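You operate a simulated robot arm through the tools that you are given. There is no shell and no other tool.

You run a simulated robot arm. Do the job below in one go: nothing can be reset, and whatever is moved stays where it is left.

JOB
One white key from C2 to F2 on the key frame sticks. Find it, sand its side and refit it.
Fine: press all four to find it; sand it on the rack's sandpaper; try it again; press no key beyond B1 or G2.

The check looks at the end state, three seconds after you hand in, the way a careful person would. Anything else that was tipped, shoved, dropped, spilled or broken makes it a failure.

ROBOT AND FRAMES
A 7-joint arm with a two-finger parallel gripper, fixed in place. Base frame: the origin is at the foot of the arm, x ahead of it, y to its left, z up; the work surface is at about z = 780. Units: mm, degrees, N and s.
With the tool pointing down near the work surface it reaches from about 440 to 920 mm from the base axis. Its first joint turns from -143.0 to 143.0 degrees. Payload 3 kg.
Tool frame: the origin (TCP) lies between the finger pads and is the grasp point; the fingertips stand 30 mm ahead of it; z points along the fingers, y is the line along which they close. The gripper opens to 94 mm. The fingers are 28 mm wide and 10 mm thick; the gripper's body (50 by 96 mm) begins 55 mm behind the TCP.
Orientation is that of the tool frame in the base frame, as a unit quaternion [w, x, y, z]. With the fingers straight down and closing along the base's y, the tool's x points along the base's -x, its y along +y and its z along -z.

CONTROLS
- The arm moves only by the tool drive_tool. Its argument "steps" is a list of rows, each a list of 7 numbers: the shift along the base's x, y, z in units of 250 mm (1.0 is 250 mm), then the turn, a rotation vector about the base's x, y, z in units of 120 degrees (1.0 is 120 degrees), then the opening, from 0 (shut) to 1 (fully open). In form: [[dx, dy, dz, wx, wy, wz, hand], ...]. A call has 1 to 20 rows; each row is the pose to reach, as a shift and turn from the pose commanded when the call began. A call with a number of a shift or a turn outside -1 to 1 is refused whole. Rows are played at 5 a second. More than 50 mm and 8.6 degrees between two rows, or a gripper value outside its range, and nothing of the call is played. A pose out of reach is approached as far as the arm can. The call stops where the force on the tool passes 40 N (or 10 N more than at its start, if that is more) or the arm is blocked; 0.2 s more then pass. The fingers move at their own pace (about 72 mm/s each) and stop on an object; they squeeze with about 41 N. The grip force told is the motor's: it shows also when the fingers shut on nothing. Time passes only in rows, and 0.2 s behind the last, so rows that repeat a pose let the fingers close. It gives the time, the measured TCP pose, the force on the tool (base axes), the opening and the grip force at its end, in the units of the frame above (readings bear some noise), with the torque about the TCP (base axes, N m) and any sound that the robot's microphone picked up, and new pictures: "show" is both (left out), scene, wrist or none.
- Cameras (640 x 400 px; columns grow to the right, rows downward): "scene" is fixed at [398.2, -647.9, 1354.4]; the picture's right is [0.94, -0.34, 0.00], its down [-0.22, -0.62, -0.75] and it looks along [0.25, 0.70, -0.66] (base axes); focal length 332 px, centre (320, 200). "wrist" rides on the gripper at [76, 14, -102] in the tool frame; the picture's right is [-0.18, 0.98, 0.00], its down [-0.75, -0.14, -0.64] and it looks along [-0.63, -0.12, 0.77] (tool axes); focal length 243 px, centre (320, 200). There is no depth. A picture from a camera that has moved, and an enlarged one, comes with that camera's place and axes in the base frame and with its lens.
- enlarge(camera, box): a new picture of the part [left, top, right, bottom] of that camera's present view, enlarged. No time passes.
- close_job(): hands the job in; it is judged then, once.

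Places have to be worked out from the pictures, the camera data and where the tool is seen. Open the gripper and draw the arm clear of the work before you hand the job in, unless the task says otherwise.

The tools are called after "Call:" by a JSON object that holds its "fn" and its "kwargs". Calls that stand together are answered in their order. drive_tool: Moves the arm, as the interface text tells. Its arguments: {"type":"object","properties":{"steps":{"type":"array","items":{"type":"array","items":{"type":"number"}}},"show":{"type":"string","enum":["both","scene","wrist","none"]}},"required":["steps"]} The other tools are called the same way: enlarge (camera, box) takes an enlarged picture of a part of a camera's view; close_job () hands the job in.

At the start:

```text
t: 0.0
tcp_pos: [544.6, -118.6, 1077.6]
orientation: [-0.001, 0.0, 1.0, 0.0]
wrist_force: [-0.7, 0.2, -0.1]
moment: [-0.03, -0.02, 0.01]
opening: 94.0
finger_force: 0.1
```

scene: 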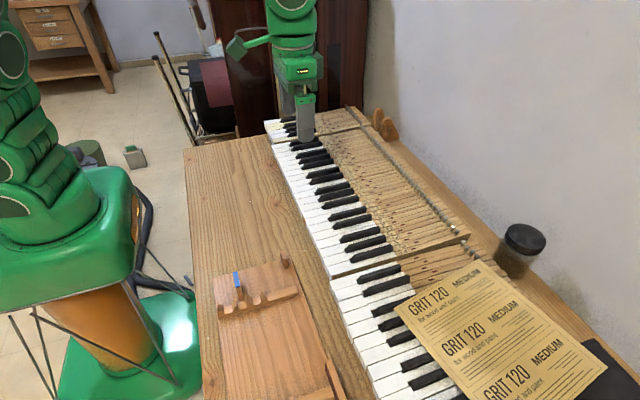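
wrist: 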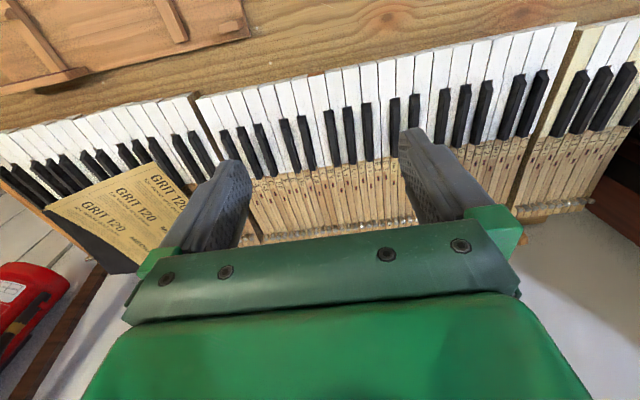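

I start by looking closely at the scene: the keyboard frame, the rack, and the sandpaper, before moving anything.

Call:
{"fn": "enlarge", "kwargs": {"camera": "scene", "box": [180, 240, 500, 400]}}

Call:
{"fn": "enlarge", "kwargs": {"camera": "scene", "box": [240, 100, 480, 280]}}

Call:
{"fn": "enlarge", "kwargs": {"camera": "wrist", "box": [180, 20, 640, 260]}}

Call:
{"fn": "enlarge", "kwargs": {"camera": "wrist", "box": [0, 0, 320, 280]}}

```text
2.00 times, centred on (340, 320) of scene
camera zoom: at [398.2, -647.9, 1354.4], right [0.94, -0.34, 0.0], down [-0.22, -0.62, -0.75], along [0.25, 0.7, -0.66], focal length 663 px, centre (280, -40)
```

zoom: 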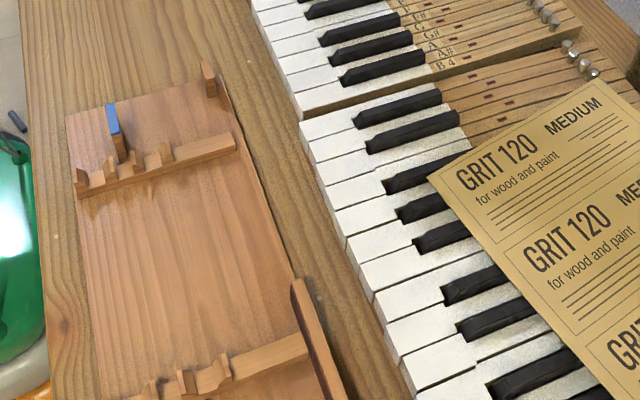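

```text
2.22 times, centred on (360, 190) of scene
camera zoom: at [398.2, -647.9, 1354.4], right [0.94, -0.34, 0.0], down [-0.22, -0.62, -0.75], along [0.25, 0.7, -0.66], focal length 737 px, centre (231, 222)
```

zoom: 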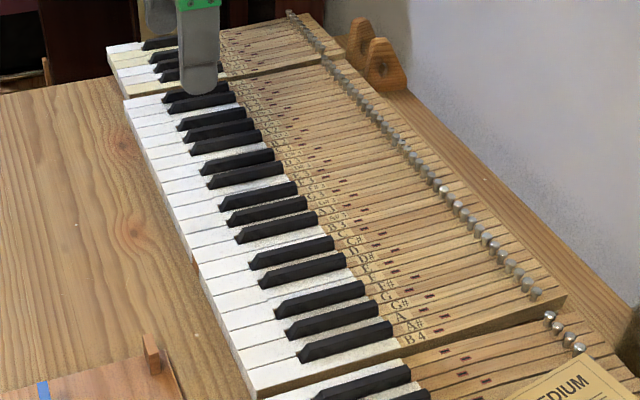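

```text
1.39 times, centred on (410, 140) of wrist
camera zoom: at [467.8, -103.5, 1179.3], right [0.18, 0.98, 0.0], down [0.75, -0.14, 0.64], along [0.63, -0.12, -0.77], focal length 338 px, centre (195, 284)
```

zoom: 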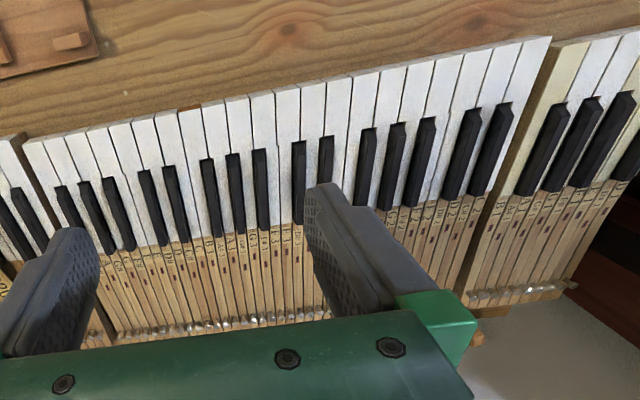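

```text
1.43 times, centred on (160, 140) of wrist
camera zoom: at [467.8, -103.5, 1179.3], right [0.18, 0.98, 0.0], down [0.75, -0.14, 0.64], along [0.63, -0.12, -0.77], focal length 347 px, centre (549, 286)
```

zoom: 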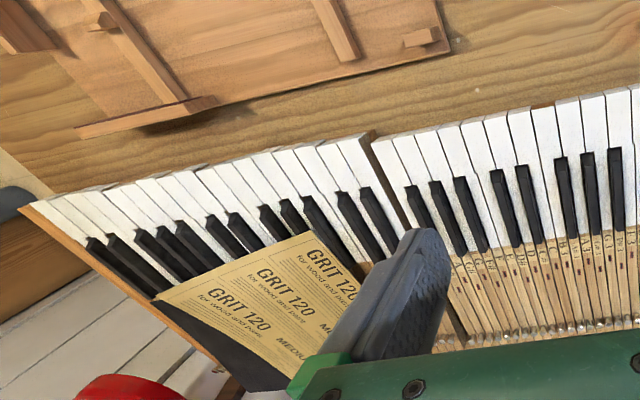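

The middle section appears to run from C2 at the far (+y) end to B4 at the near end. The notched board near y ≈ -400 looks like the rack, so I move the wrist camera over it to look for its sandpaper.

Call:
{"fn": "drive_tool", "kwargs": {"steps": [[-0.08, -0.16, 0, 0, 0, 0, 1], [-0.16, -0.32, 0, 0, 0, 0, 1], [-0.24, -0.48, 0, 0, 0, 0, 1], [-0.32, -0.64, 0, 0, 0, 0, 1], [-0.4, -0.8, 0, 0, 0, 0, 1], [-0.48, -0.96, 0, 0, 0, 0, 1], [-0.56, -1.0, 0, 0, 0, 0, 1], [-0.56, -1.0, 0, 0, 0, 0, 1]]}}

```text
t: 1.8
tcp_pos: [406.2, -368.6, 1078.1]
orientation: [-0.001, 0.0, 1.0, -0.001]
wrist_force: [0.9, 0.2, 0.1]
moment: [0.05, -0.01, -0.02]
opening: 94.0
finger_force: 0.0
camera wrist: at [328.7, -353.3, 1180.4], right [0.18, 0.98, 0.0], down [0.75, -0.14, 0.64], along [0.63, -0.12, -0.77], focal length 243 px, centre (320, 200)
```

scene: 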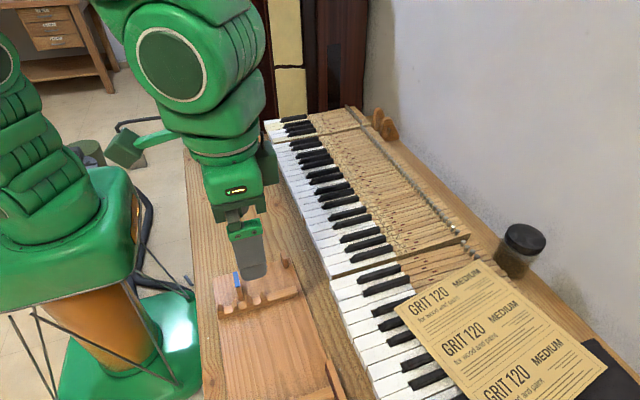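
wrist: 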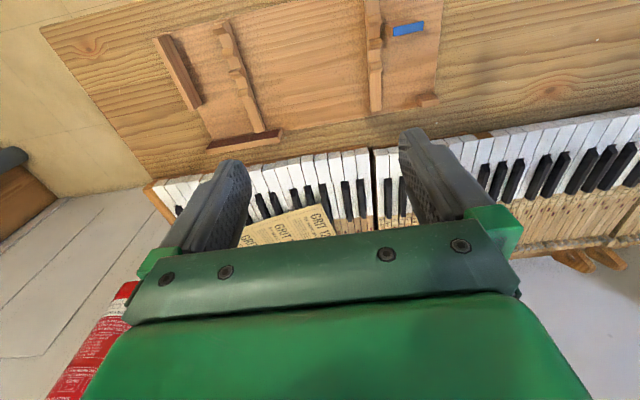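

Call:
{"fn": "enlarge", "kwargs": {"camera": "wrist", "box": [130, 0, 450, 170]}}

Call:
{"fn": "enlarge", "kwargs": {"camera": "wrist", "box": [140, 10, 300, 160]}}

Call:
{"fn": "enlarge", "kwargs": {"camera": "scene", "box": [200, 230, 360, 400]}}

```text
2.00 times, centred on (290, 85) of wrist
camera zoom: at [328.7, -353.3, 1180.4], right [0.18, 0.98, 0.0], down [0.75, -0.14, 0.64], along [0.63, -0.12, -0.77], focal length 485 px, centre (380, 430)
```

zoom: 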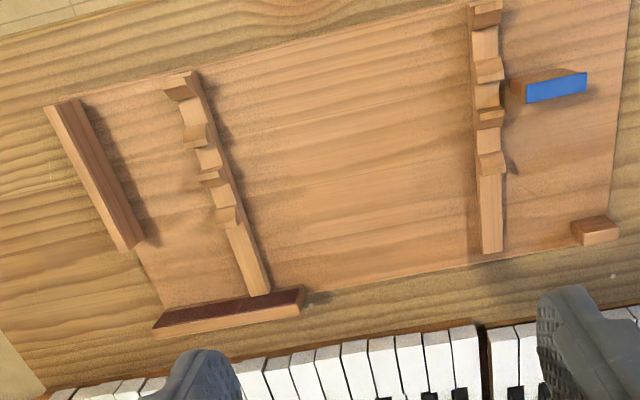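

```text
2.67 times, centred on (220, 85) of wrist
camera zoom: at [328.7, -353.3, 1180.4], right [0.18, 0.98, 0.0], down [0.75, -0.14, 0.64], along [0.63, -0.12, -0.77], focal length 647 px, centre (587, 507)
```

zoom: 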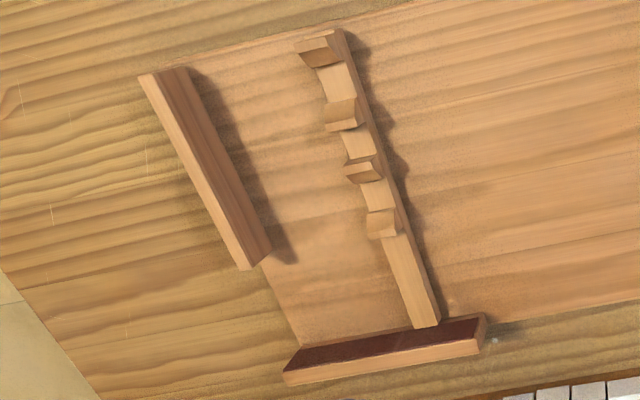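

```text
2.35 times, centred on (280, 315) of scene
camera zoom: at [398.2, -647.9, 1354.4], right [0.94, -0.34, 0.0], down [-0.22, -0.62, -0.75], along [0.25, 0.7, -0.66], focal length 780 px, centre (414, -71)
```

zoom: 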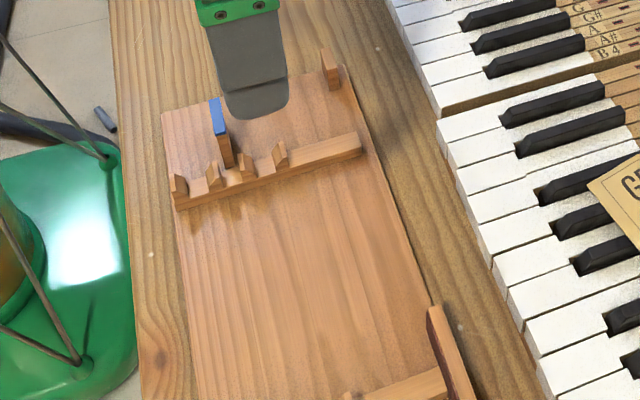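

The rack has two notched bars (key lies along y), a plain bar, and a block with a dark-red face that is probably the sandpaper. I zoom in further to tell which face of that block is covered.

Call:
{"fn": "enlarge", "kwargs": {"camera": "scene", "box": [280, 340, 376, 400]}}

Call:
{"fn": "enlarge", "kwargs": {"camera": "wrist", "box": [195, 115, 295, 165]}}

Call:
{"fn": "enlarge", "kwargs": {"camera": "wrist", "box": [360, 0, 450, 120]}}

```text
6.67 times, centred on (328, 370) of scene
camera zoom: at [398.2, -647.9, 1354.4], right [0.94, -0.34, 0.0], down [-0.22, -0.62, -0.75], along [0.25, 0.7, -0.66], focal length 2210 px, centre (267, -933)
```

zoom: 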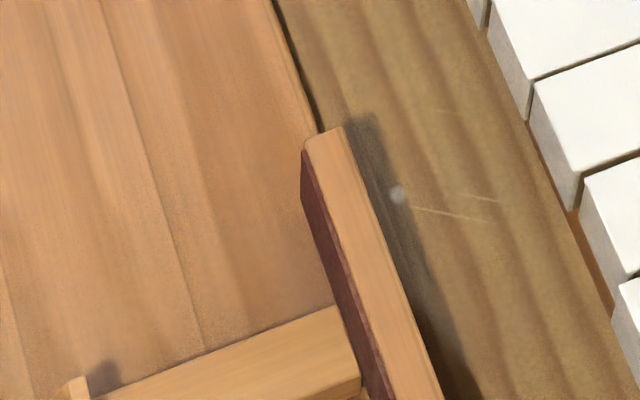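

```text
6.40 times, centred on (245, 140) of wrist
camera zoom: at [328.7, -353.3, 1180.4], right [0.18, 0.98, 0.0], down [0.75, -0.14, 0.64], along [0.63, -0.12, -0.77], focal length 1553 px, centre (800, 584)
```

zoom: 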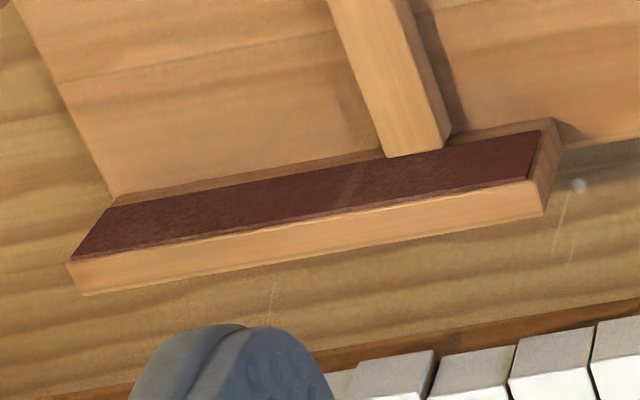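

```text
3.33 times, centred on (405, 60) of wrist
camera zoom: at [328.7, -353.3, 1180.4], right [0.18, 0.98, 0.0], down [0.75, -0.14, 0.64], along [0.63, -0.12, -0.77], focal length 809 px, centre (37, 667)
```

zoom: 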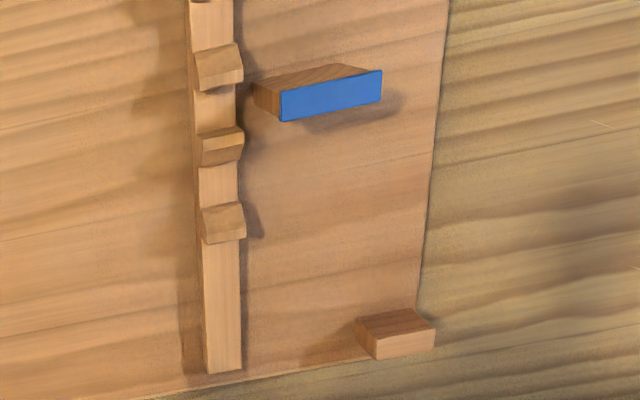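

The sandpaper is glued on the block's vertical face that looks toward -x (beside the long flat part of the near notched bar). Next I go look at the C2–F2 end of the middle section from above.

Call:
{"fn": "drive_tool", "kwargs": {"steps": [[0.08, 0.16, 0, 0, 0, 0, 1], [0.16, 0.32, 0, 0, 0, 0, 1], [0.24, 0.48, 0, 0, 0, 0, 1], [0.32, 0.64, 0, 0, 0, 0, 1], [0.4, 0.8, 0, 0, 0, 0, 1], [0.44, 0.98, 0, 0, 0, 0, 1]], "show": "none"}}

Call:
{"fn": "drive_tool", "kwargs": {"steps": [[0.0, 0.18, 0, 0, 0, 0, 1], [0.0, 0.36, 0, 0, 0, 0, 1], [0.0, 0.54, 0, 0, 0, 0, 1], [0.0, 0.72, 0, 0, 0, 0, 1], [0.0, 0.9, -0.1, 0, 0, 0, 1], [0.0, 1.0, -0.2, 0, 0, 0, 1], [0.0, 1.0, -0.2, 0, 0, 0, 1]]}}

```text
t: 3.2
tcp_pos: [514.9, -126.0, 1077.0]
orientation: [0.0, 0.0, 1.0, 0.0]
wrist_force: [-0.1, 0.0, -0.1]
moment: [0.03, 0.0, 0.0]
opening: 93.8
finger_force: 0.0
```

```text
refused: row 5 steps farther than a row can; nothing moved
```

The last call was refused for a step slightly over 50 mm; I replay it with smaller steps toward the C2 end.

Call:
{"fn": "drive_tool", "kwargs": {"steps": [[0.0, 0.18, 0, 0, 0, 0, 1], [0.0, 0.36, 0, 0, 0, 0, 1], [0.0, 0.54, 0, 0, 0, 0, 1], [0.0, 0.72, 0, 0, 0, 0, 1], [0.0, 0.86, -0.1, 0, 0, 0, 1], [0.0, 1.0, -0.2, 0, 0, 0, 1], [0.0, 1.0, -0.2, 0, 0, 0, 1]]}}

```text
t: 4.8
tcp_pos: [514.8, 127.7, 1026.3]
orientation: [0.0, -0.001, 1.0, 0.0]
wrist_force: [0.4, -0.1, -0.8]
moment: [-0.01, 0.04, -0.02]
opening: 93.8
finger_force: 0.1
camera wrist: at [437.1, 142.2, 1128.3], right [0.18, 0.98, 0.0], down [0.75, -0.14, 0.64], along [0.63, -0.12, -0.77], focal length 243 px, centre (320, 200)
```

scene: 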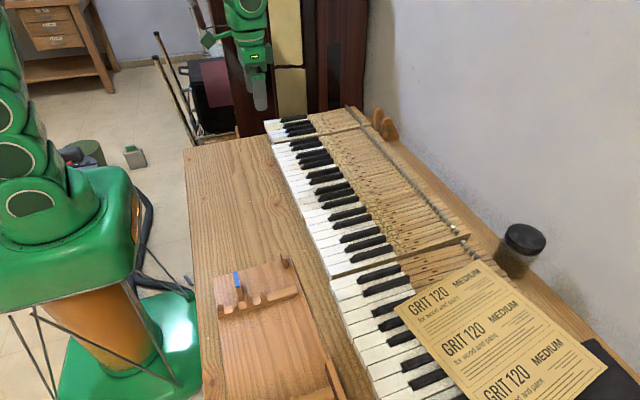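
wrist: 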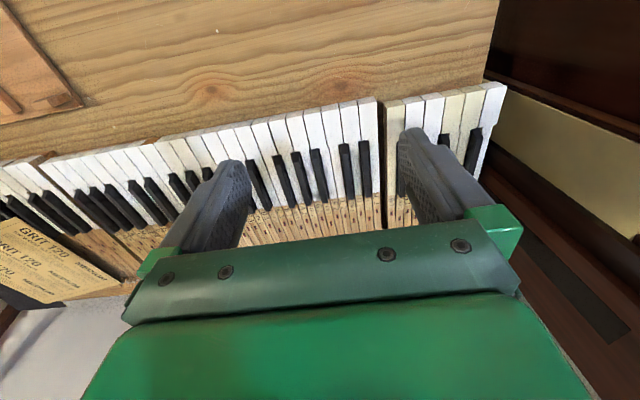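

Call:
{"fn": "enlarge", "kwargs": {"camera": "wrist", "box": [220, 70, 540, 250]}}

Call:
{"fn": "enlarge", "kwargs": {"camera": "wrist", "box": [240, 90, 400, 240]}}

Call:
{"fn": "enlarge", "kwargs": {"camera": "scene", "box": [250, 95, 410, 195]}}

```text
2.00 times, centred on (380, 160) of wrist
camera zoom: at [437.1, 142.2, 1128.3], right [0.18, 0.98, 0.0], down [0.75, -0.14, 0.64], along [0.63, -0.12, -0.77], focal length 485 px, centre (200, 280)
```

zoom: 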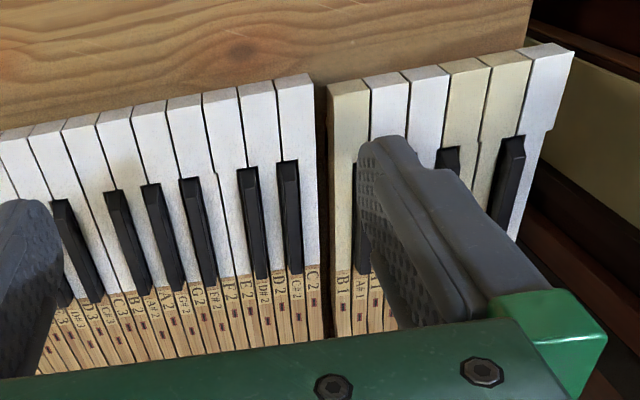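

```text
2.67 times, centred on (320, 165) of wrist
camera zoom: at [437.1, 142.2, 1128.3], right [0.18, 0.98, 0.0], down [0.75, -0.14, 0.64], along [0.63, -0.12, -0.77], focal length 647 px, centre (320, 293)
```

zoom: 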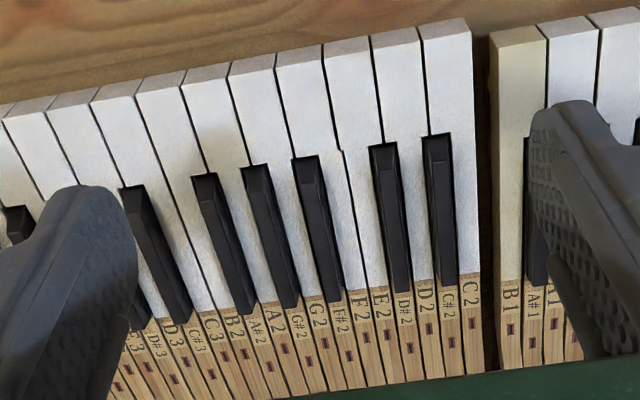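

```text
4.00 times, centred on (330, 145) of scene
camera zoom: at [398.2, -647.9, 1354.4], right [0.94, -0.34, 0.0], down [-0.22, -0.62, -0.75], along [0.25, 0.7, -0.66], focal length 1326 px, centre (280, 420)
```

zoom: 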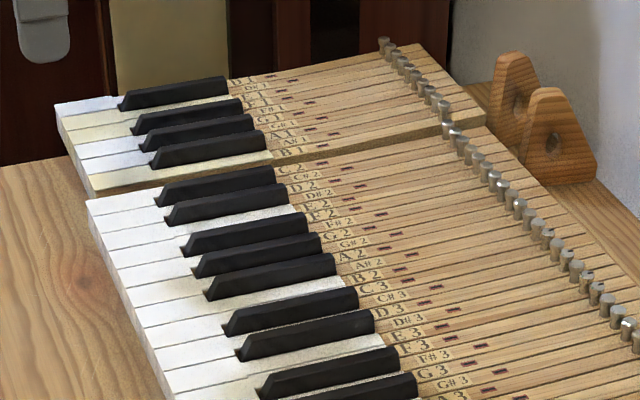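

Labels are readable: C2 is the last white key at the +y end of the middle section (y ≈ 167–191), then D2, E2, F2 with ~23 mm pitch, key tops near z ≈ 820, and B1 is across a gap. I close the gripper and hover low above C2's front to calibrate the alignment.

Call:
{"fn": "drive_tool", "kwargs": {"steps": [[0.05, 0.05, -0.12, 0, 0, 0, 0], [0.1, 0.1, -0.24, 0, 0, 0, 0], [0.15, 0.15, -0.36, 0, 0, 0, 0], [0.19, 0.205, -0.48, 0, 0, 0, 0], [0.19, 0.205, -0.58, 0, 0, 0, 0], [0.19, 0.205, -0.58, 0, 0, 0, 0]]}}

```text
t: 6.2
tcp_pos: [560.4, 178.6, 880.2]
orientation: [0.001, 0.0, 1.0, 0.0]
wrist_force: [-0.3, 0.7, 0.6]
moment: [0.02, -0.01, 0.01]
opening: 0.0
finger_force: 33.1
camera wrist: at [483.3, 194.8, 982.3], right [0.18, 0.98, 0.0], down [0.75, -0.14, 0.64], along [0.63, -0.12, -0.77], focal length 243 px, centre (320, 200)
```

scene: 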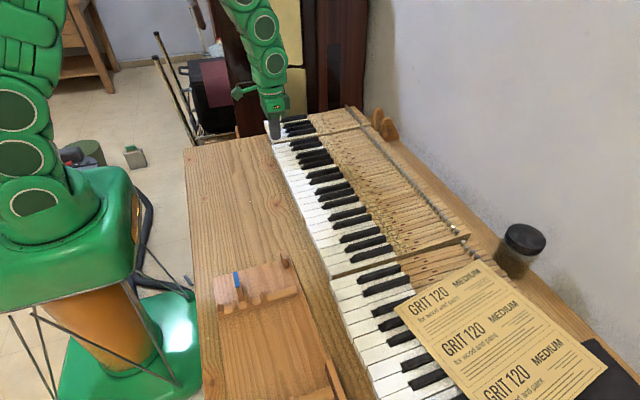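
wrist: 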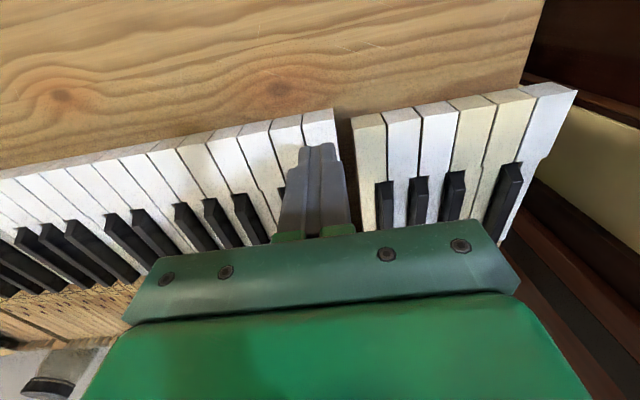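

Call:
{"fn": "enlarge", "kwargs": {"camera": "wrist", "box": [220, 90, 400, 220]}}

Call:
{"fn": "enlarge", "kwargs": {"camera": "scene", "box": [240, 90, 340, 160]}}

```text
3.08 times, centred on (310, 155) of wrist
camera zoom: at [483.3, 194.8, 982.3], right [0.18, 0.98, 0.0], down [0.75, -0.14, 0.64], along [0.63, -0.12, -0.77], focal length 746 px, centre (351, 338)
```

zoom: 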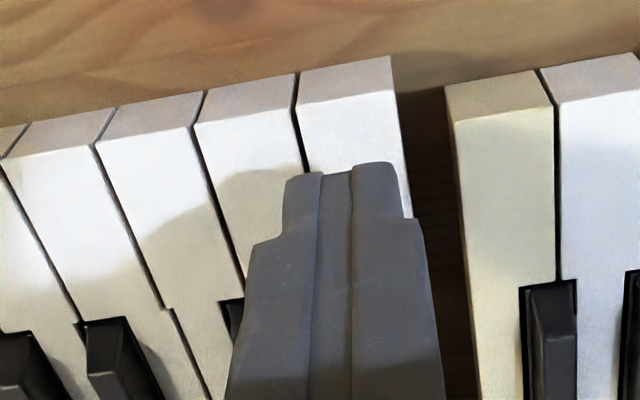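

```text
5.71 times, centred on (290, 125) of scene
camera zoom: at [398.2, -647.9, 1354.4], right [0.94, -0.34, 0.0], down [-0.22, -0.62, -0.75], along [0.25, 0.7, -0.66], focal length 1894 px, centre (491, 629)
```

zoom: 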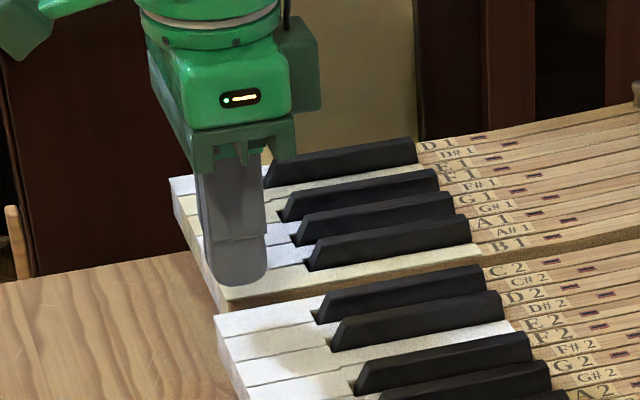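

The shut fingertips line up with C2's width, about 30–38 mm above its top. I lower slowly to find the key's surface.

Call:
{"fn": "drive_tool", "kwargs": {"steps": [[0, 0, -0.04, 0, 0, 0, 0], [0, 0, -0.08, 0, 0, 0, 0], [0, 0, -0.1, 0, 0, 0, 0], [0, 0, -0.1, 0, 0, 0, 0]], "show": "wrist"}}

```text
t: 7.2
tcp_pos: [563.0, 178.7, 856.7]
orientation: [0.0, -0.001, 1.0, 0.0]
wrist_force: [0.3, 0.2, 0.3]
moment: [0.01, 0.03, 0.01]
opening: 0.0
finger_force: 33.0
camera wrist: at [484.9, 193.4, 957.9], right [0.18, 0.98, 0.0], down [0.75, -0.14, 0.64], along [0.63, -0.12, -0.77], focal length 243 px, centre (320, 200)
```

wrist: 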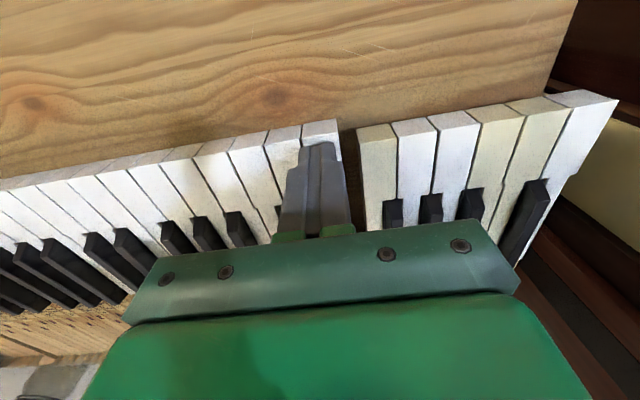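

No contact yet with the tips at z ≈ 826. I go down a further 8 mm.

Call:
{"fn": "drive_tool", "kwargs": {"steps": [[0, 0, -0.008, 0, 0, 0, 0], [0, 0, -0.016, 0, 0, 0, 0], [0, 0, -0.024, 0, 0, 0, 0], [0, 0, -0.032, 0, 0, 0, 0], [0, 0, -0.032, 0, 0, 0, 0]], "show": "wrist"}}

Call:
{"fn": "enlarge", "kwargs": {"camera": "wrist", "box": [220, 90, 400, 220]}}

```text
t: 8.4
tcp_pos: [560.2, 176.5, 849.3]
orientation: [0.0, 0.0, 1.0, 0.0]
wrist_force: [-0.2, 0.9, 0.1]
moment: [0.01, 0.0, 0.02]
opening: 0.0
finger_force: 33.7
camera wrist: at [484.4, 192.6, 950.4], right [0.18, 0.98, 0.0], down [0.75, -0.14, 0.64], along [0.63, -0.12, -0.77], focal length 243 px, centre (320, 200)
```

wrist: 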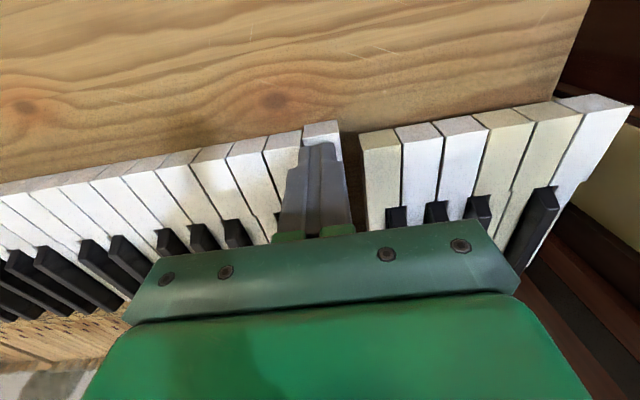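

```text
3.08 times, centred on (310, 155) of wrist
camera zoom: at [484.4, 192.6, 950.4], right [0.18, 0.98, 0.0], down [0.75, -0.14, 0.64], along [0.63, -0.12, -0.77], focal length 746 px, centre (351, 338)
```

zoom: 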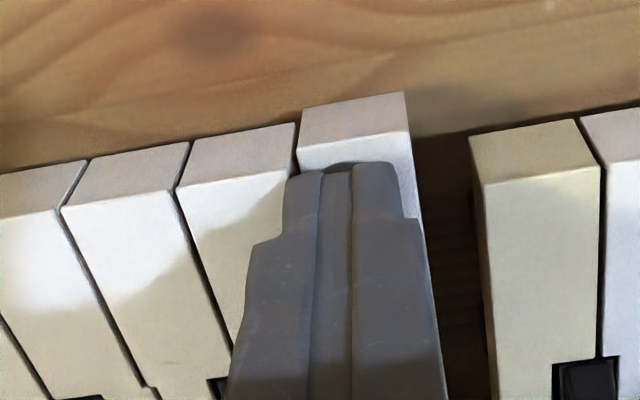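

C2 has already gone down about 5–6 mm under the tip with practically no force (its front edge sits below D2's line). I press it a little further and then raise again to see whether it comes back.

Call:
{"fn": "drive_tool", "kwargs": {"steps": [[0, 0.008, -0.006, 0, 0, 0, 0], [0, 0.008, -0.012, 0, 0, 0, 0], [0, 0.008, -0.016, 0, 0, 0, 0], [0, 0.008, -0.016, 0, 0, 0, 0]], "show": "wrist"}}

Call:
{"fn": "enlarge", "kwargs": {"camera": "wrist", "box": [220, 90, 400, 220]}}

```text
t: 9.4
tcp_pos: [562.0, 178.7, 846.3]
orientation: [0.0, 0.0, 1.0, 0.0]
wrist_force: [0.1, 0.0, -0.3]
moment: [0.0, -0.02, 0.01]
opening: 0.0
finger_force: 33.3
camera wrist: at [484.9, 194.3, 947.5], right [0.18, 0.98, 0.0], down [0.75, -0.14, 0.64], along [0.63, -0.12, -0.77], focal length 243 px, centre (320, 200)
```

wrist: 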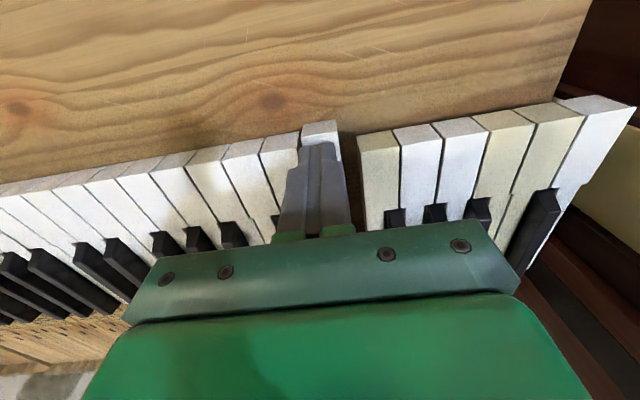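

```text
3.08 times, centred on (310, 155) of wrist
camera zoom: at [484.9, 194.3, 947.5], right [0.18, 0.98, 0.0], down [0.75, -0.14, 0.64], along [0.63, -0.12, -0.77], focal length 746 px, centre (351, 338)
```

zoom: 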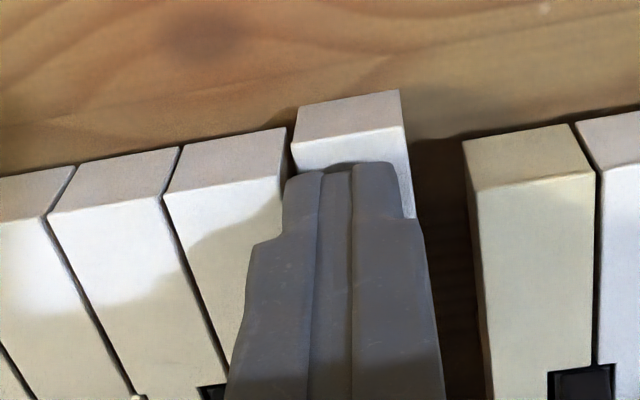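

C2 goes down freely, D2 stays in place. I raise the tips to see whether C2 comes back up on its own.

Call:
{"fn": "drive_tool", "kwargs": {"steps": [[0, 0, 0.03, 0, 0, 0, 0], [0, 0, 0.06, 0, 0, 0, 0], [0, 0, 0.08, 0, 0, 0, 0], [0, 0, 0.08, 0, 0, 0, 0]], "show": "wrist"}}

Call:
{"fn": "enlarge", "kwargs": {"camera": "wrist", "box": [220, 90, 400, 220]}}

```text
t: 10.4
tcp_pos: [562.7, 181.1, 865.8]
orientation: [0.0, 0.0, 1.0, 0.0]
wrist_force: [0.3, 0.3, 0.5]
moment: [-0.04, 0.01, 0.02]
opening: 0.0
finger_force: 32.6
camera wrist: at [485.9, 194.7, 968.2], right [0.18, 0.98, 0.0], down [0.75, -0.14, 0.64], along [0.63, -0.12, -0.77], focal length 243 px, centre (320, 200)
```

wrist: 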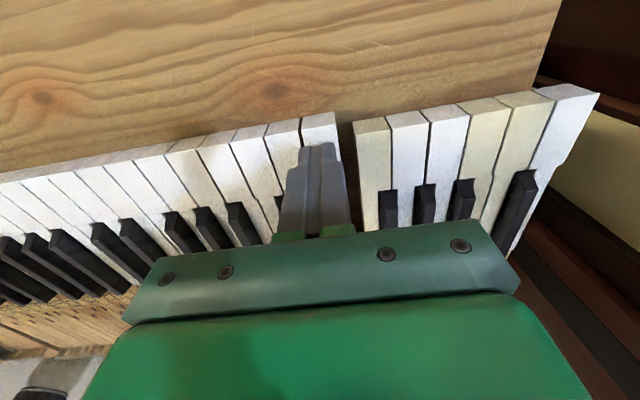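

```text
3.08 times, centred on (310, 155) of wrist
camera zoom: at [485.9, 194.7, 968.2], right [0.18, 0.98, 0.0], down [0.75, -0.14, 0.64], along [0.63, -0.12, -0.77], focal length 746 px, centre (351, 338)
```

zoom: 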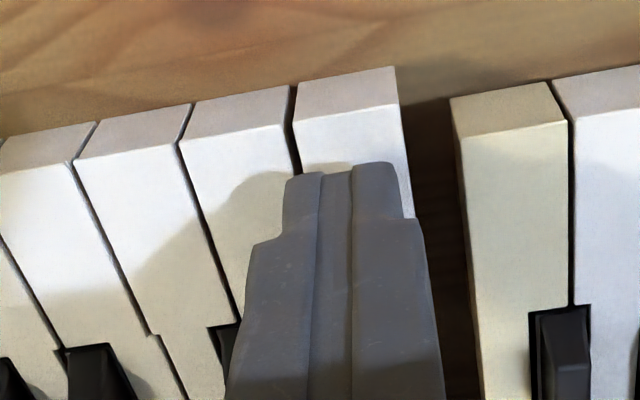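

C2 seems to have risen again; I zoom to compare its level exactly with D2 and E2.

Call:
{"fn": "enlarge", "kwargs": {"camera": "wrist", "box": [240, 100, 345, 165]}}

Call:
{"fn": "enlarge", "kwargs": {"camera": "scene", "box": [255, 110, 335, 160]}}

```text
6.10 times, centred on (292, 132) of wrist
camera zoom: at [485.9, 194.7, 968.2], right [0.18, 0.98, 0.0], down [0.75, -0.14, 0.64], along [0.63, -0.12, -0.77], focal length 1479 px, centre (488, 611)
```

zoom: 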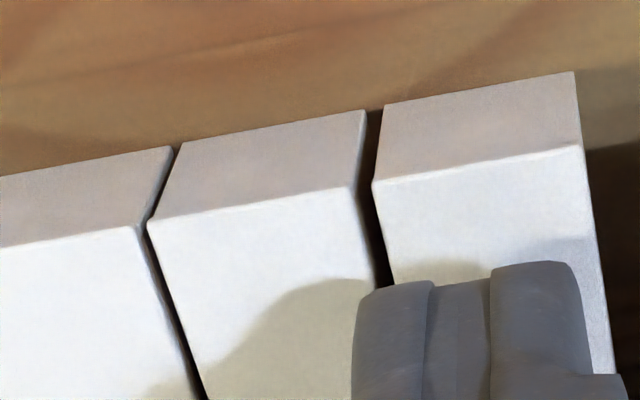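

```text
8.00 times, centred on (295, 135) of scene
camera zoom: at [398.2, -647.9, 1354.4], right [0.94, -0.34, 0.0], down [-0.22, -0.62, -0.75], along [0.25, 0.7, -0.66], focal length 2652 px, centre (520, 720)
```

zoom: 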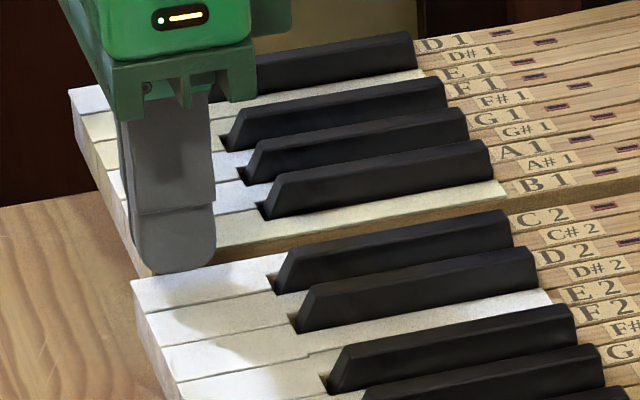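

C2's front edge is in line with D2's, so C2 returned fully. Key centres work out at C2 ≈ 181, D2 ≈ 157.5, E2 ≈ 134, F2 ≈ 110.5. Next I press D2 by about 10 mm.

Call:
{"fn": "drive_tool", "kwargs": {"steps": [[0, -0.045, 0, 0, 0, 0, 0], [0, -0.0886, 0, 0, 0, 0, 0], [0, -0.0886, -0.03, 0, 0, 0, 0], [0, -0.0886, -0.05, 0, 0, 0, 0], [0, -0.0886, -0.065, 0, 0, 0, 0], [0, -0.0886, -0.08, 0, 0, 0, 0], [0, -0.0886, -0.08, 0, 0, 0, 0]], "show": "wrist"}}

Call:
{"fn": "enlarge", "kwargs": {"camera": "wrist", "box": [220, 90, 400, 220]}}

Call:
{"fn": "drive_tool", "kwargs": {"steps": [[0, 0, 0.03, 0, 0, 0, 0], [0, 0, 0.06, 0, 0, 0, 0], [0, 0, 0.08, 0, 0, 0, 0], [0, 0, 0.08, 0, 0, 0, 0]], "show": "wrist"}}

Call:
{"fn": "enlarge", "kwargs": {"camera": "wrist", "box": [240, 100, 400, 200]}}

```text
t: 12.0
tcp_pos: [561.8, 157.8, 845.9]
orientation: [0.0, 0.0, 1.0, 0.001]
wrist_force: [-2.4, -0.8, 7.3]
moment: [-0.02, -0.03, -0.05]
opening: 0.0
finger_force: 33.6
camera wrist: at [485.0, 172.9, 947.3], right [0.18, 0.98, 0.0], down [0.75, -0.14, 0.64], along [0.63, -0.12, -0.77], focal length 243 px, centre (320, 200)
```

wrist: 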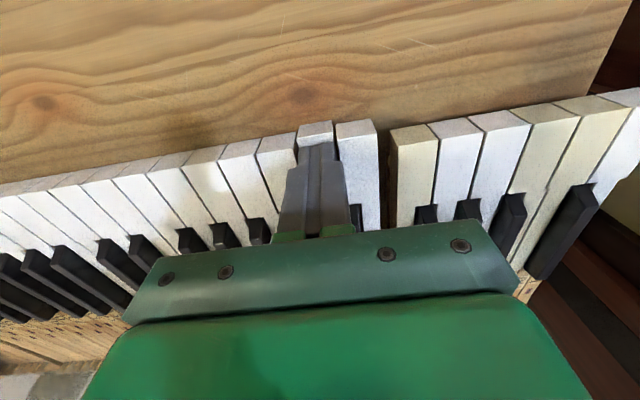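

```text
3.08 times, centred on (310, 155) of wrist
camera zoom: at [485.0, 172.9, 947.3], right [0.18, 0.98, 0.0], down [0.75, -0.14, 0.64], along [0.63, -0.12, -0.77], focal length 746 px, centre (351, 338)
```

zoom: 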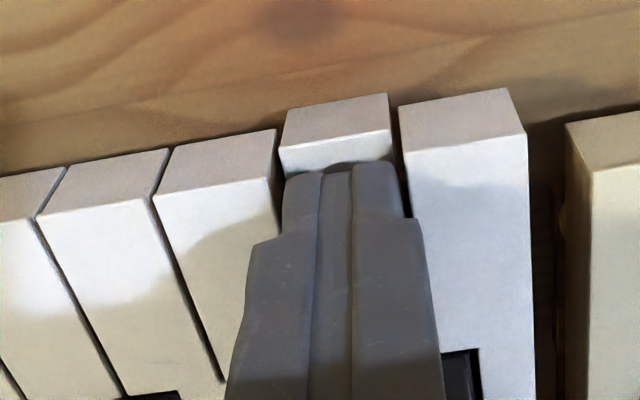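

```text
t: 13.0
tcp_pos: [561.3, 158.3, 865.8]
orientation: [0.0, 0.0, 1.0, 0.0]
wrist_force: [-0.7, 1.0, 0.9]
moment: [-0.02, -0.02, -0.02]
opening: 0.3
finger_force: 33.5
camera wrist: at [484.3, 172.9, 967.3], right [0.18, 0.98, 0.0], down [0.75, -0.14, 0.64], along [0.63, -0.12, -0.77], focal length 243 px, centre (320, 200)
```

wrist: 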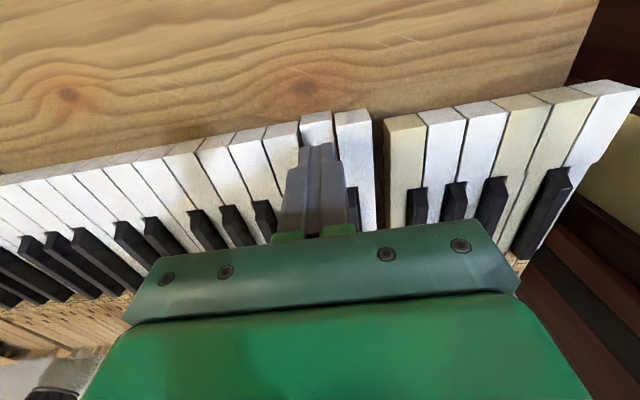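

```text
4.00 times, centred on (320, 150) of wrist
camera zoom: at [484.3, 172.9, 967.3], right [0.18, 0.98, 0.0], down [0.75, -0.14, 0.64], along [0.63, -0.12, -0.77], focal length 970 px, centre (320, 400)
```

zoom: 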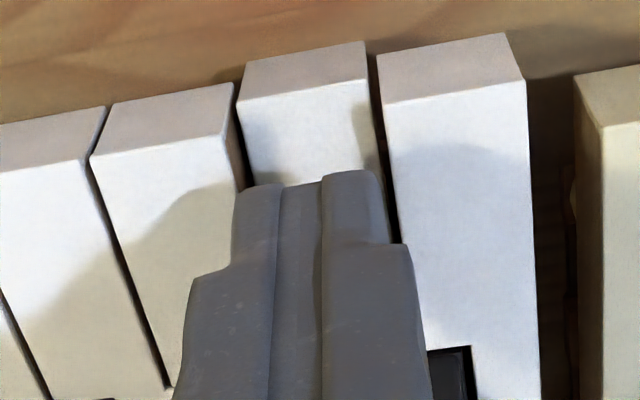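

D2 needed about 7 N and stayed down after release, while C2 moved freely – D2 is the prime suspect. I still try E2 and F2 as asked: E2 now.

Call:
{"fn": "drive_tool", "kwargs": {"steps": [[0, -0.045, 0.02, 0, 0, 0, 0], [0, -0.094, 0.0, 0, 0, 0, 0], [0, -0.094, -0.03, 0, 0, 0, 0], [0, -0.094, -0.05, 0, 0, 0, 0], [0, -0.094, -0.065, 0, 0, 0, 0], [0, -0.094, -0.08, 0, 0, 0, 0], [0, -0.094, -0.08, 0, 0, 0, 0]], "show": "wrist"}}

Call:
{"fn": "enlarge", "kwargs": {"camera": "wrist", "box": [220, 90, 400, 220]}}

Call:
{"fn": "drive_tool", "kwargs": {"steps": [[0, 0, 0.03, 0, 0, 0, 0], [0, 0, 0.06, 0, 0, 0, 0], [0, 0, 0.08, 0, 0, 0, 0], [0, 0, 0.08, 0, 0, 0, 0]], "show": "wrist"}}

Call:
{"fn": "enlarge", "kwargs": {"camera": "wrist", "box": [240, 100, 400, 200]}}

```text
t: 14.6
tcp_pos: [564.1, 135.7, 846.6]
orientation: [0.0, 0.0, 1.0, 0.0]
wrist_force: [0.5, 0.1, -0.9]
moment: [-0.01, 0.0, 0.0]
opening: 0.1
finger_force: 33.1
camera wrist: at [485.6, 150.6, 947.6], right [0.18, 0.98, 0.0], down [0.75, -0.14, 0.64], along [0.63, -0.12, -0.77], focal length 243 px, centre (320, 200)
```

wrist: 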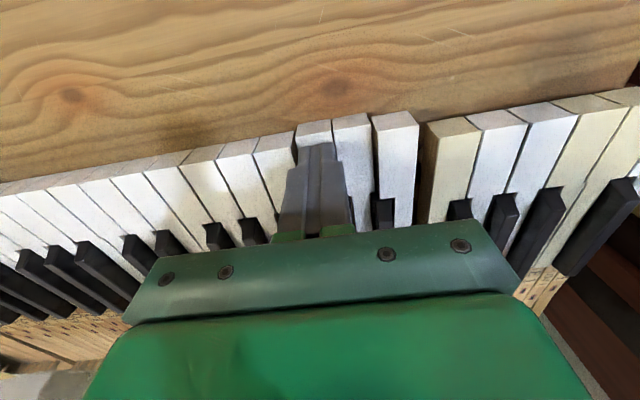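

```text
3.08 times, centred on (310, 155) of wrist
camera zoom: at [485.6, 150.6, 947.6], right [0.18, 0.98, 0.0], down [0.75, -0.14, 0.64], along [0.63, -0.12, -0.77], focal length 746 px, centre (351, 338)
```

zoom: 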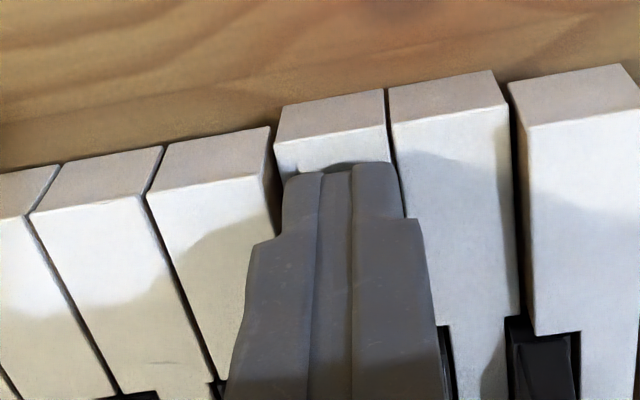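

```text
t: 15.6
tcp_pos: [562.1, 135.0, 866.3]
orientation: [0.001, 0.0, 1.0, 0.0]
wrist_force: [0.3, 0.0, 0.0]
moment: [0.0, -0.03, 0.0]
opening: 0.1
finger_force: 33.1
camera wrist: at [484.9, 149.6, 968.3], right [0.18, 0.98, 0.0], down [0.75, -0.14, 0.64], along [0.63, -0.12, -0.77], focal length 243 px, centre (320, 200)
```

wrist: 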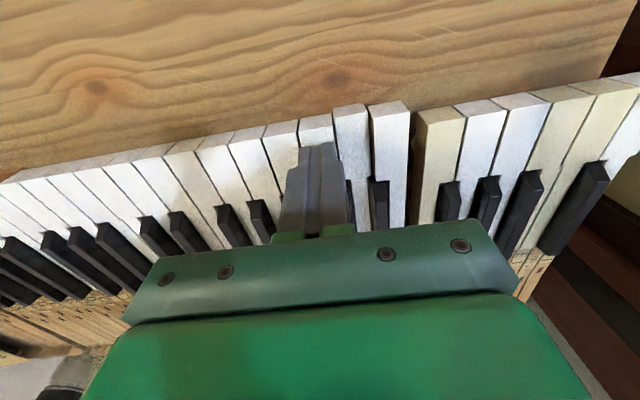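

```text
4.00 times, centred on (320, 150) of wrist
camera zoom: at [484.9, 149.6, 968.3], right [0.18, 0.98, 0.0], down [0.75, -0.14, 0.64], along [0.63, -0.12, -0.77], focal length 970 px, centre (320, 400)
```

zoom: 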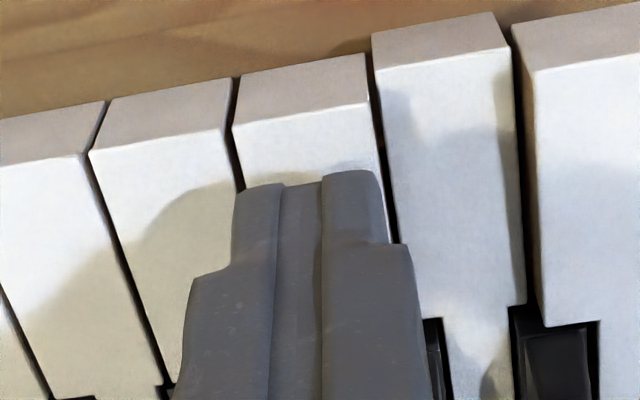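

E2 moves freely and returns; D2 is still down. Now F2.

Call:
{"fn": "drive_tool", "kwargs": {"steps": [[0, -0.045, 0.02, 0, 0, 0, 0], [0, -0.094, 0.0, 0, 0, 0, 0], [0, -0.094, -0.03, 0, 0, 0, 0], [0, -0.094, -0.05, 0, 0, 0, 0], [0, -0.094, -0.065, 0, 0, 0, 0], [0, -0.094, -0.08, 0, 0, 0, 0], [0, -0.094, -0.08, 0, 0, 0, 0]], "show": "wrist"}}

Call:
{"fn": "enlarge", "kwargs": {"camera": "wrist", "box": [220, 90, 400, 220]}}

Call:
{"fn": "drive_tool", "kwargs": {"steps": [[0, 0, 0.03, 0, 0, 0, 0], [0, 0, 0.06, 0, 0, 0, 0], [0, 0, 0.08, 0, 0, 0, 0], [0, 0, 0.12, 0, 0, 0, 0], [0, 0, 0.2, 0, 0, 0, 0], [0, 0, 0.2, 0, 0, 0, 0]], "show": "wrist"}}

Call:
{"fn": "enlarge", "kwargs": {"camera": "wrist", "box": [240, 80, 420, 200]}}

```text
t: 17.2
tcp_pos: [563.0, 110.3, 844.7]
orientation: [0.002, 0.0, 1.0, 0.0]
wrist_force: [-5.0, 1.4, 17.4]
moment: [0.04, -0.1, 0.02]
opening: 0.2
finger_force: 33.2
camera wrist: at [485.2, 125.9, 947.1], right [0.18, 0.98, 0.0], down [0.75, -0.14, 0.64], along [0.63, -0.12, -0.77], focal length 243 px, centre (320, 200)
```

wrist: 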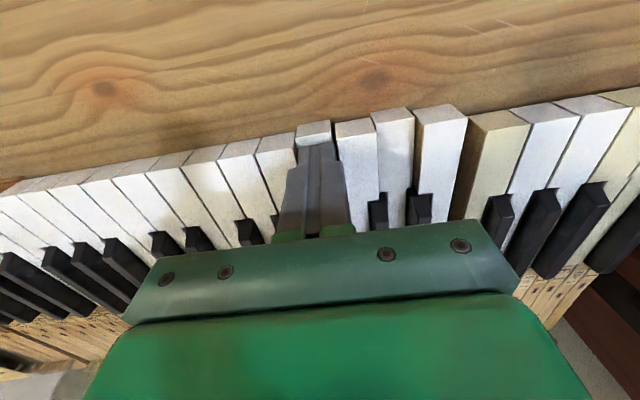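

```text
3.08 times, centred on (310, 155) of wrist
camera zoom: at [485.2, 125.9, 947.1], right [0.18, 0.98, 0.0], down [0.75, -0.14, 0.64], along [0.63, -0.12, -0.77], focal length 746 px, centre (351, 338)
```

zoom: 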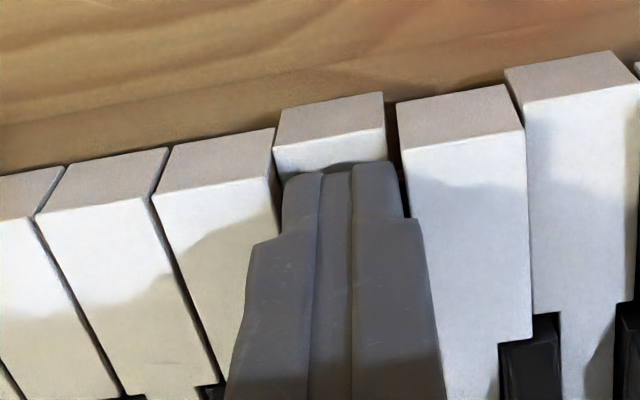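

```text
t: 18.6
tcp_pos: [560.8, 109.3, 894.2]
orientation: [-0.001, 0.0, 1.0, 0.0]
wrist_force: [0.3, -0.8, -0.1]
moment: [-0.03, 0.01, 0.0]
opening: 0.0
finger_force: 33.3
camera wrist: at [485.0, 124.5, 995.8], right [0.18, 0.98, 0.0], down [0.75, -0.14, 0.64], along [0.63, -0.12, -0.77], focal length 243 px, centre (320, 200)
```

wrist: 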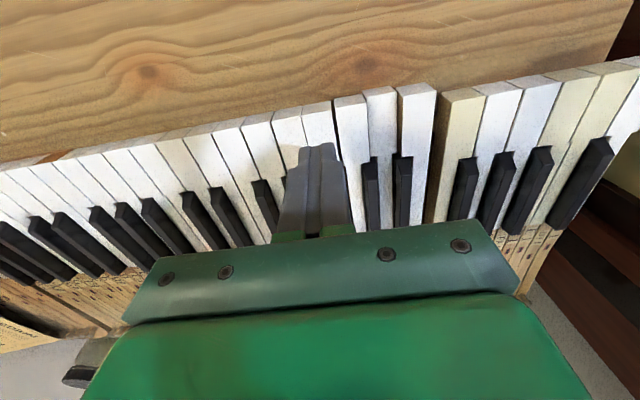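

```text
3.33 times, centred on (330, 140) of wrist
camera zoom: at [485.0, 124.5, 995.8], right [0.18, 0.98, 0.0], down [0.75, -0.14, 0.64], along [0.63, -0.12, -0.77], focal length 809 px, centre (287, 400)
```

zoom: 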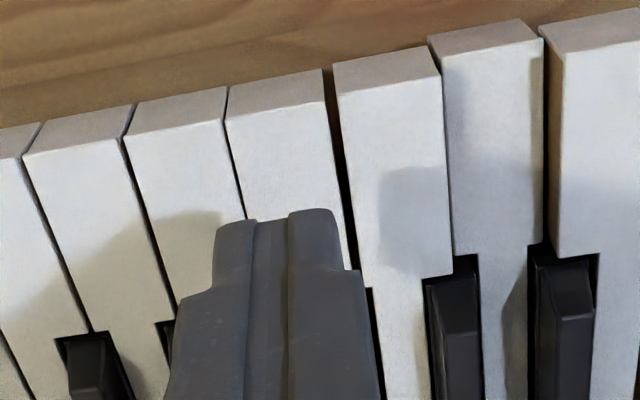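

F2 bottomed out (17 N) but came back up level; only D2 stays low. I zoom at high magnification to measure D2 against its neighbours.

Call:
{"fn": "enlarge", "kwargs": {"camera": "wrist", "box": [290, 70, 450, 170]}}

Call:
{"fn": "enlarge", "kwargs": {"camera": "scene", "box": [255, 110, 335, 160]}}

```text
4.00 times, centred on (370, 120) of wrist
camera zoom: at [485.0, 124.5, 995.8], right [0.18, 0.98, 0.0], down [0.75, -0.14, 0.64], along [0.63, -0.12, -0.77], focal length 970 px, centre (120, 520)
```

zoom: 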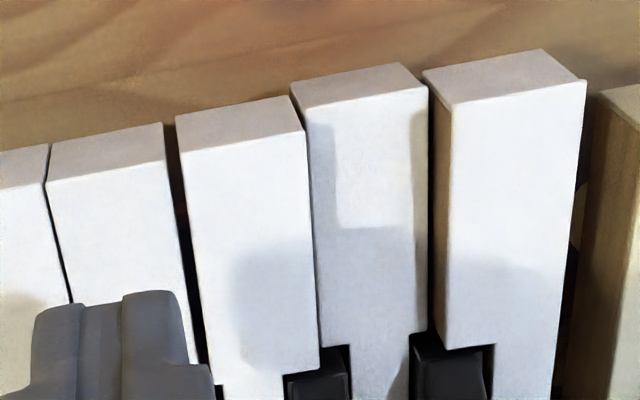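

```text
8.00 times, centred on (295, 135) of scene
camera zoom: at [398.2, -647.9, 1354.4], right [0.94, -0.34, 0.0], down [-0.22, -0.62, -0.75], along [0.25, 0.7, -0.66], focal length 2652 px, centre (520, 720)
```

zoom: 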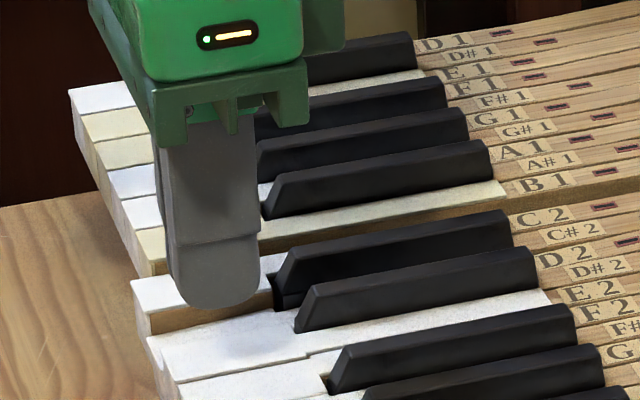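

D2 is confirmed as the sticking key: it alone stays low (C2's wooden side is exposed beside it). Before deciding how to free it, I look at the keys' rear part (balance slots, tails) from above.

Call:
{"fn": "drive_tool", "kwargs": {"steps": [[0.0, 0.0, 0.12, 0, 0, 0, 0], [0.15, 0.05, 0.16, 0, 0, 0, 0], [0.3, 0.1, 0.16, 0, 0, 0, 0], [0.45, 0.15, 0.16, 0, 0, 0, 0], [0.55, 0.19, 0.16, 0, 0, 0, 0], [0.55, 0.19, 0.16, 0, 0, 0, 0]]}}

Call:
{"fn": "enlarge", "kwargs": {"camera": "wrist", "box": [160, 0, 480, 200]}}

Call:
{"fn": "enlarge", "kwargs": {"camera": "scene", "box": [255, 90, 415, 190]}}

```text
t: 20.0
tcp_pos: [694.9, 159.3, 938.0]
orientation: [0.0, 0.0, 1.0, 0.0]
wrist_force: [0.0, 0.6, -0.6]
moment: [0.0, 0.0, 0.0]
opening: 0.1
finger_force: 32.9
camera wrist: at [619.0, 173.6, 1038.5], right [0.18, 0.98, 0.0], down [0.75, -0.14, 0.64], along [0.63, -0.12, -0.77], focal length 243 px, centre (320, 200)
```

scene: 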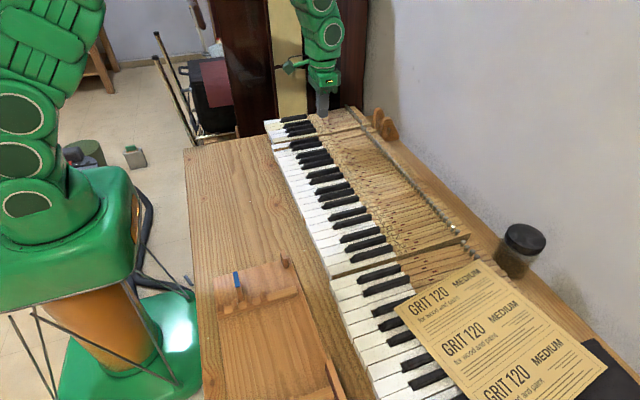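
wrist: 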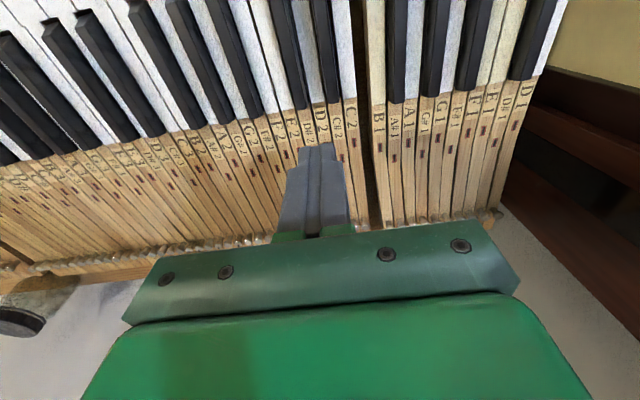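

```text
2.00 times, centred on (320, 100) of wrist
camera zoom: at [619.0, 173.6, 1038.5], right [0.18, 0.98, 0.0], down [0.75, -0.14, 0.64], along [0.63, -0.12, -0.77], focal length 485 px, centre (320, 400)
```

zoom: 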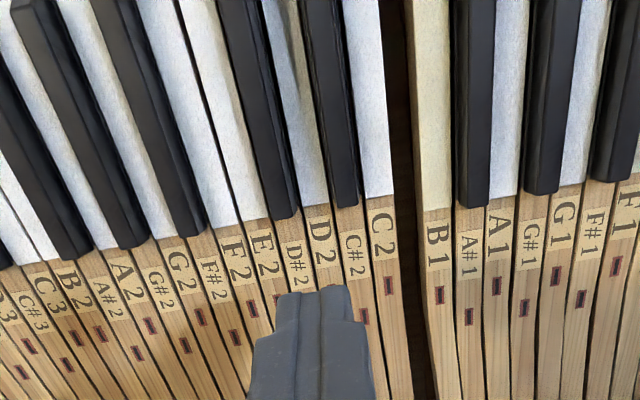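

```text
4.00 times, centred on (335, 140) of scene
camera zoom: at [398.2, -647.9, 1354.4], right [0.94, -0.34, 0.0], down [-0.22, -0.62, -0.75], along [0.25, 0.7, -0.66], focal length 1326 px, centre (260, 440)
```

zoom: 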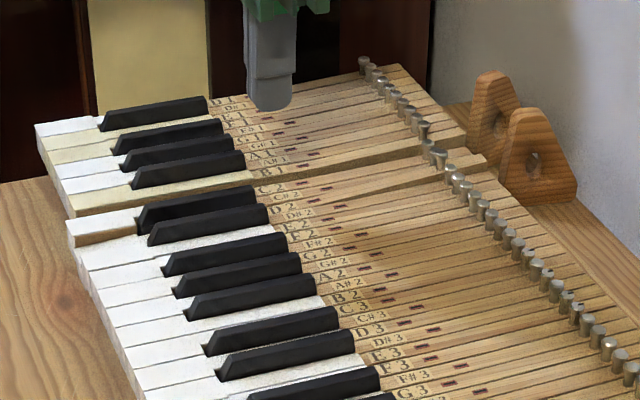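

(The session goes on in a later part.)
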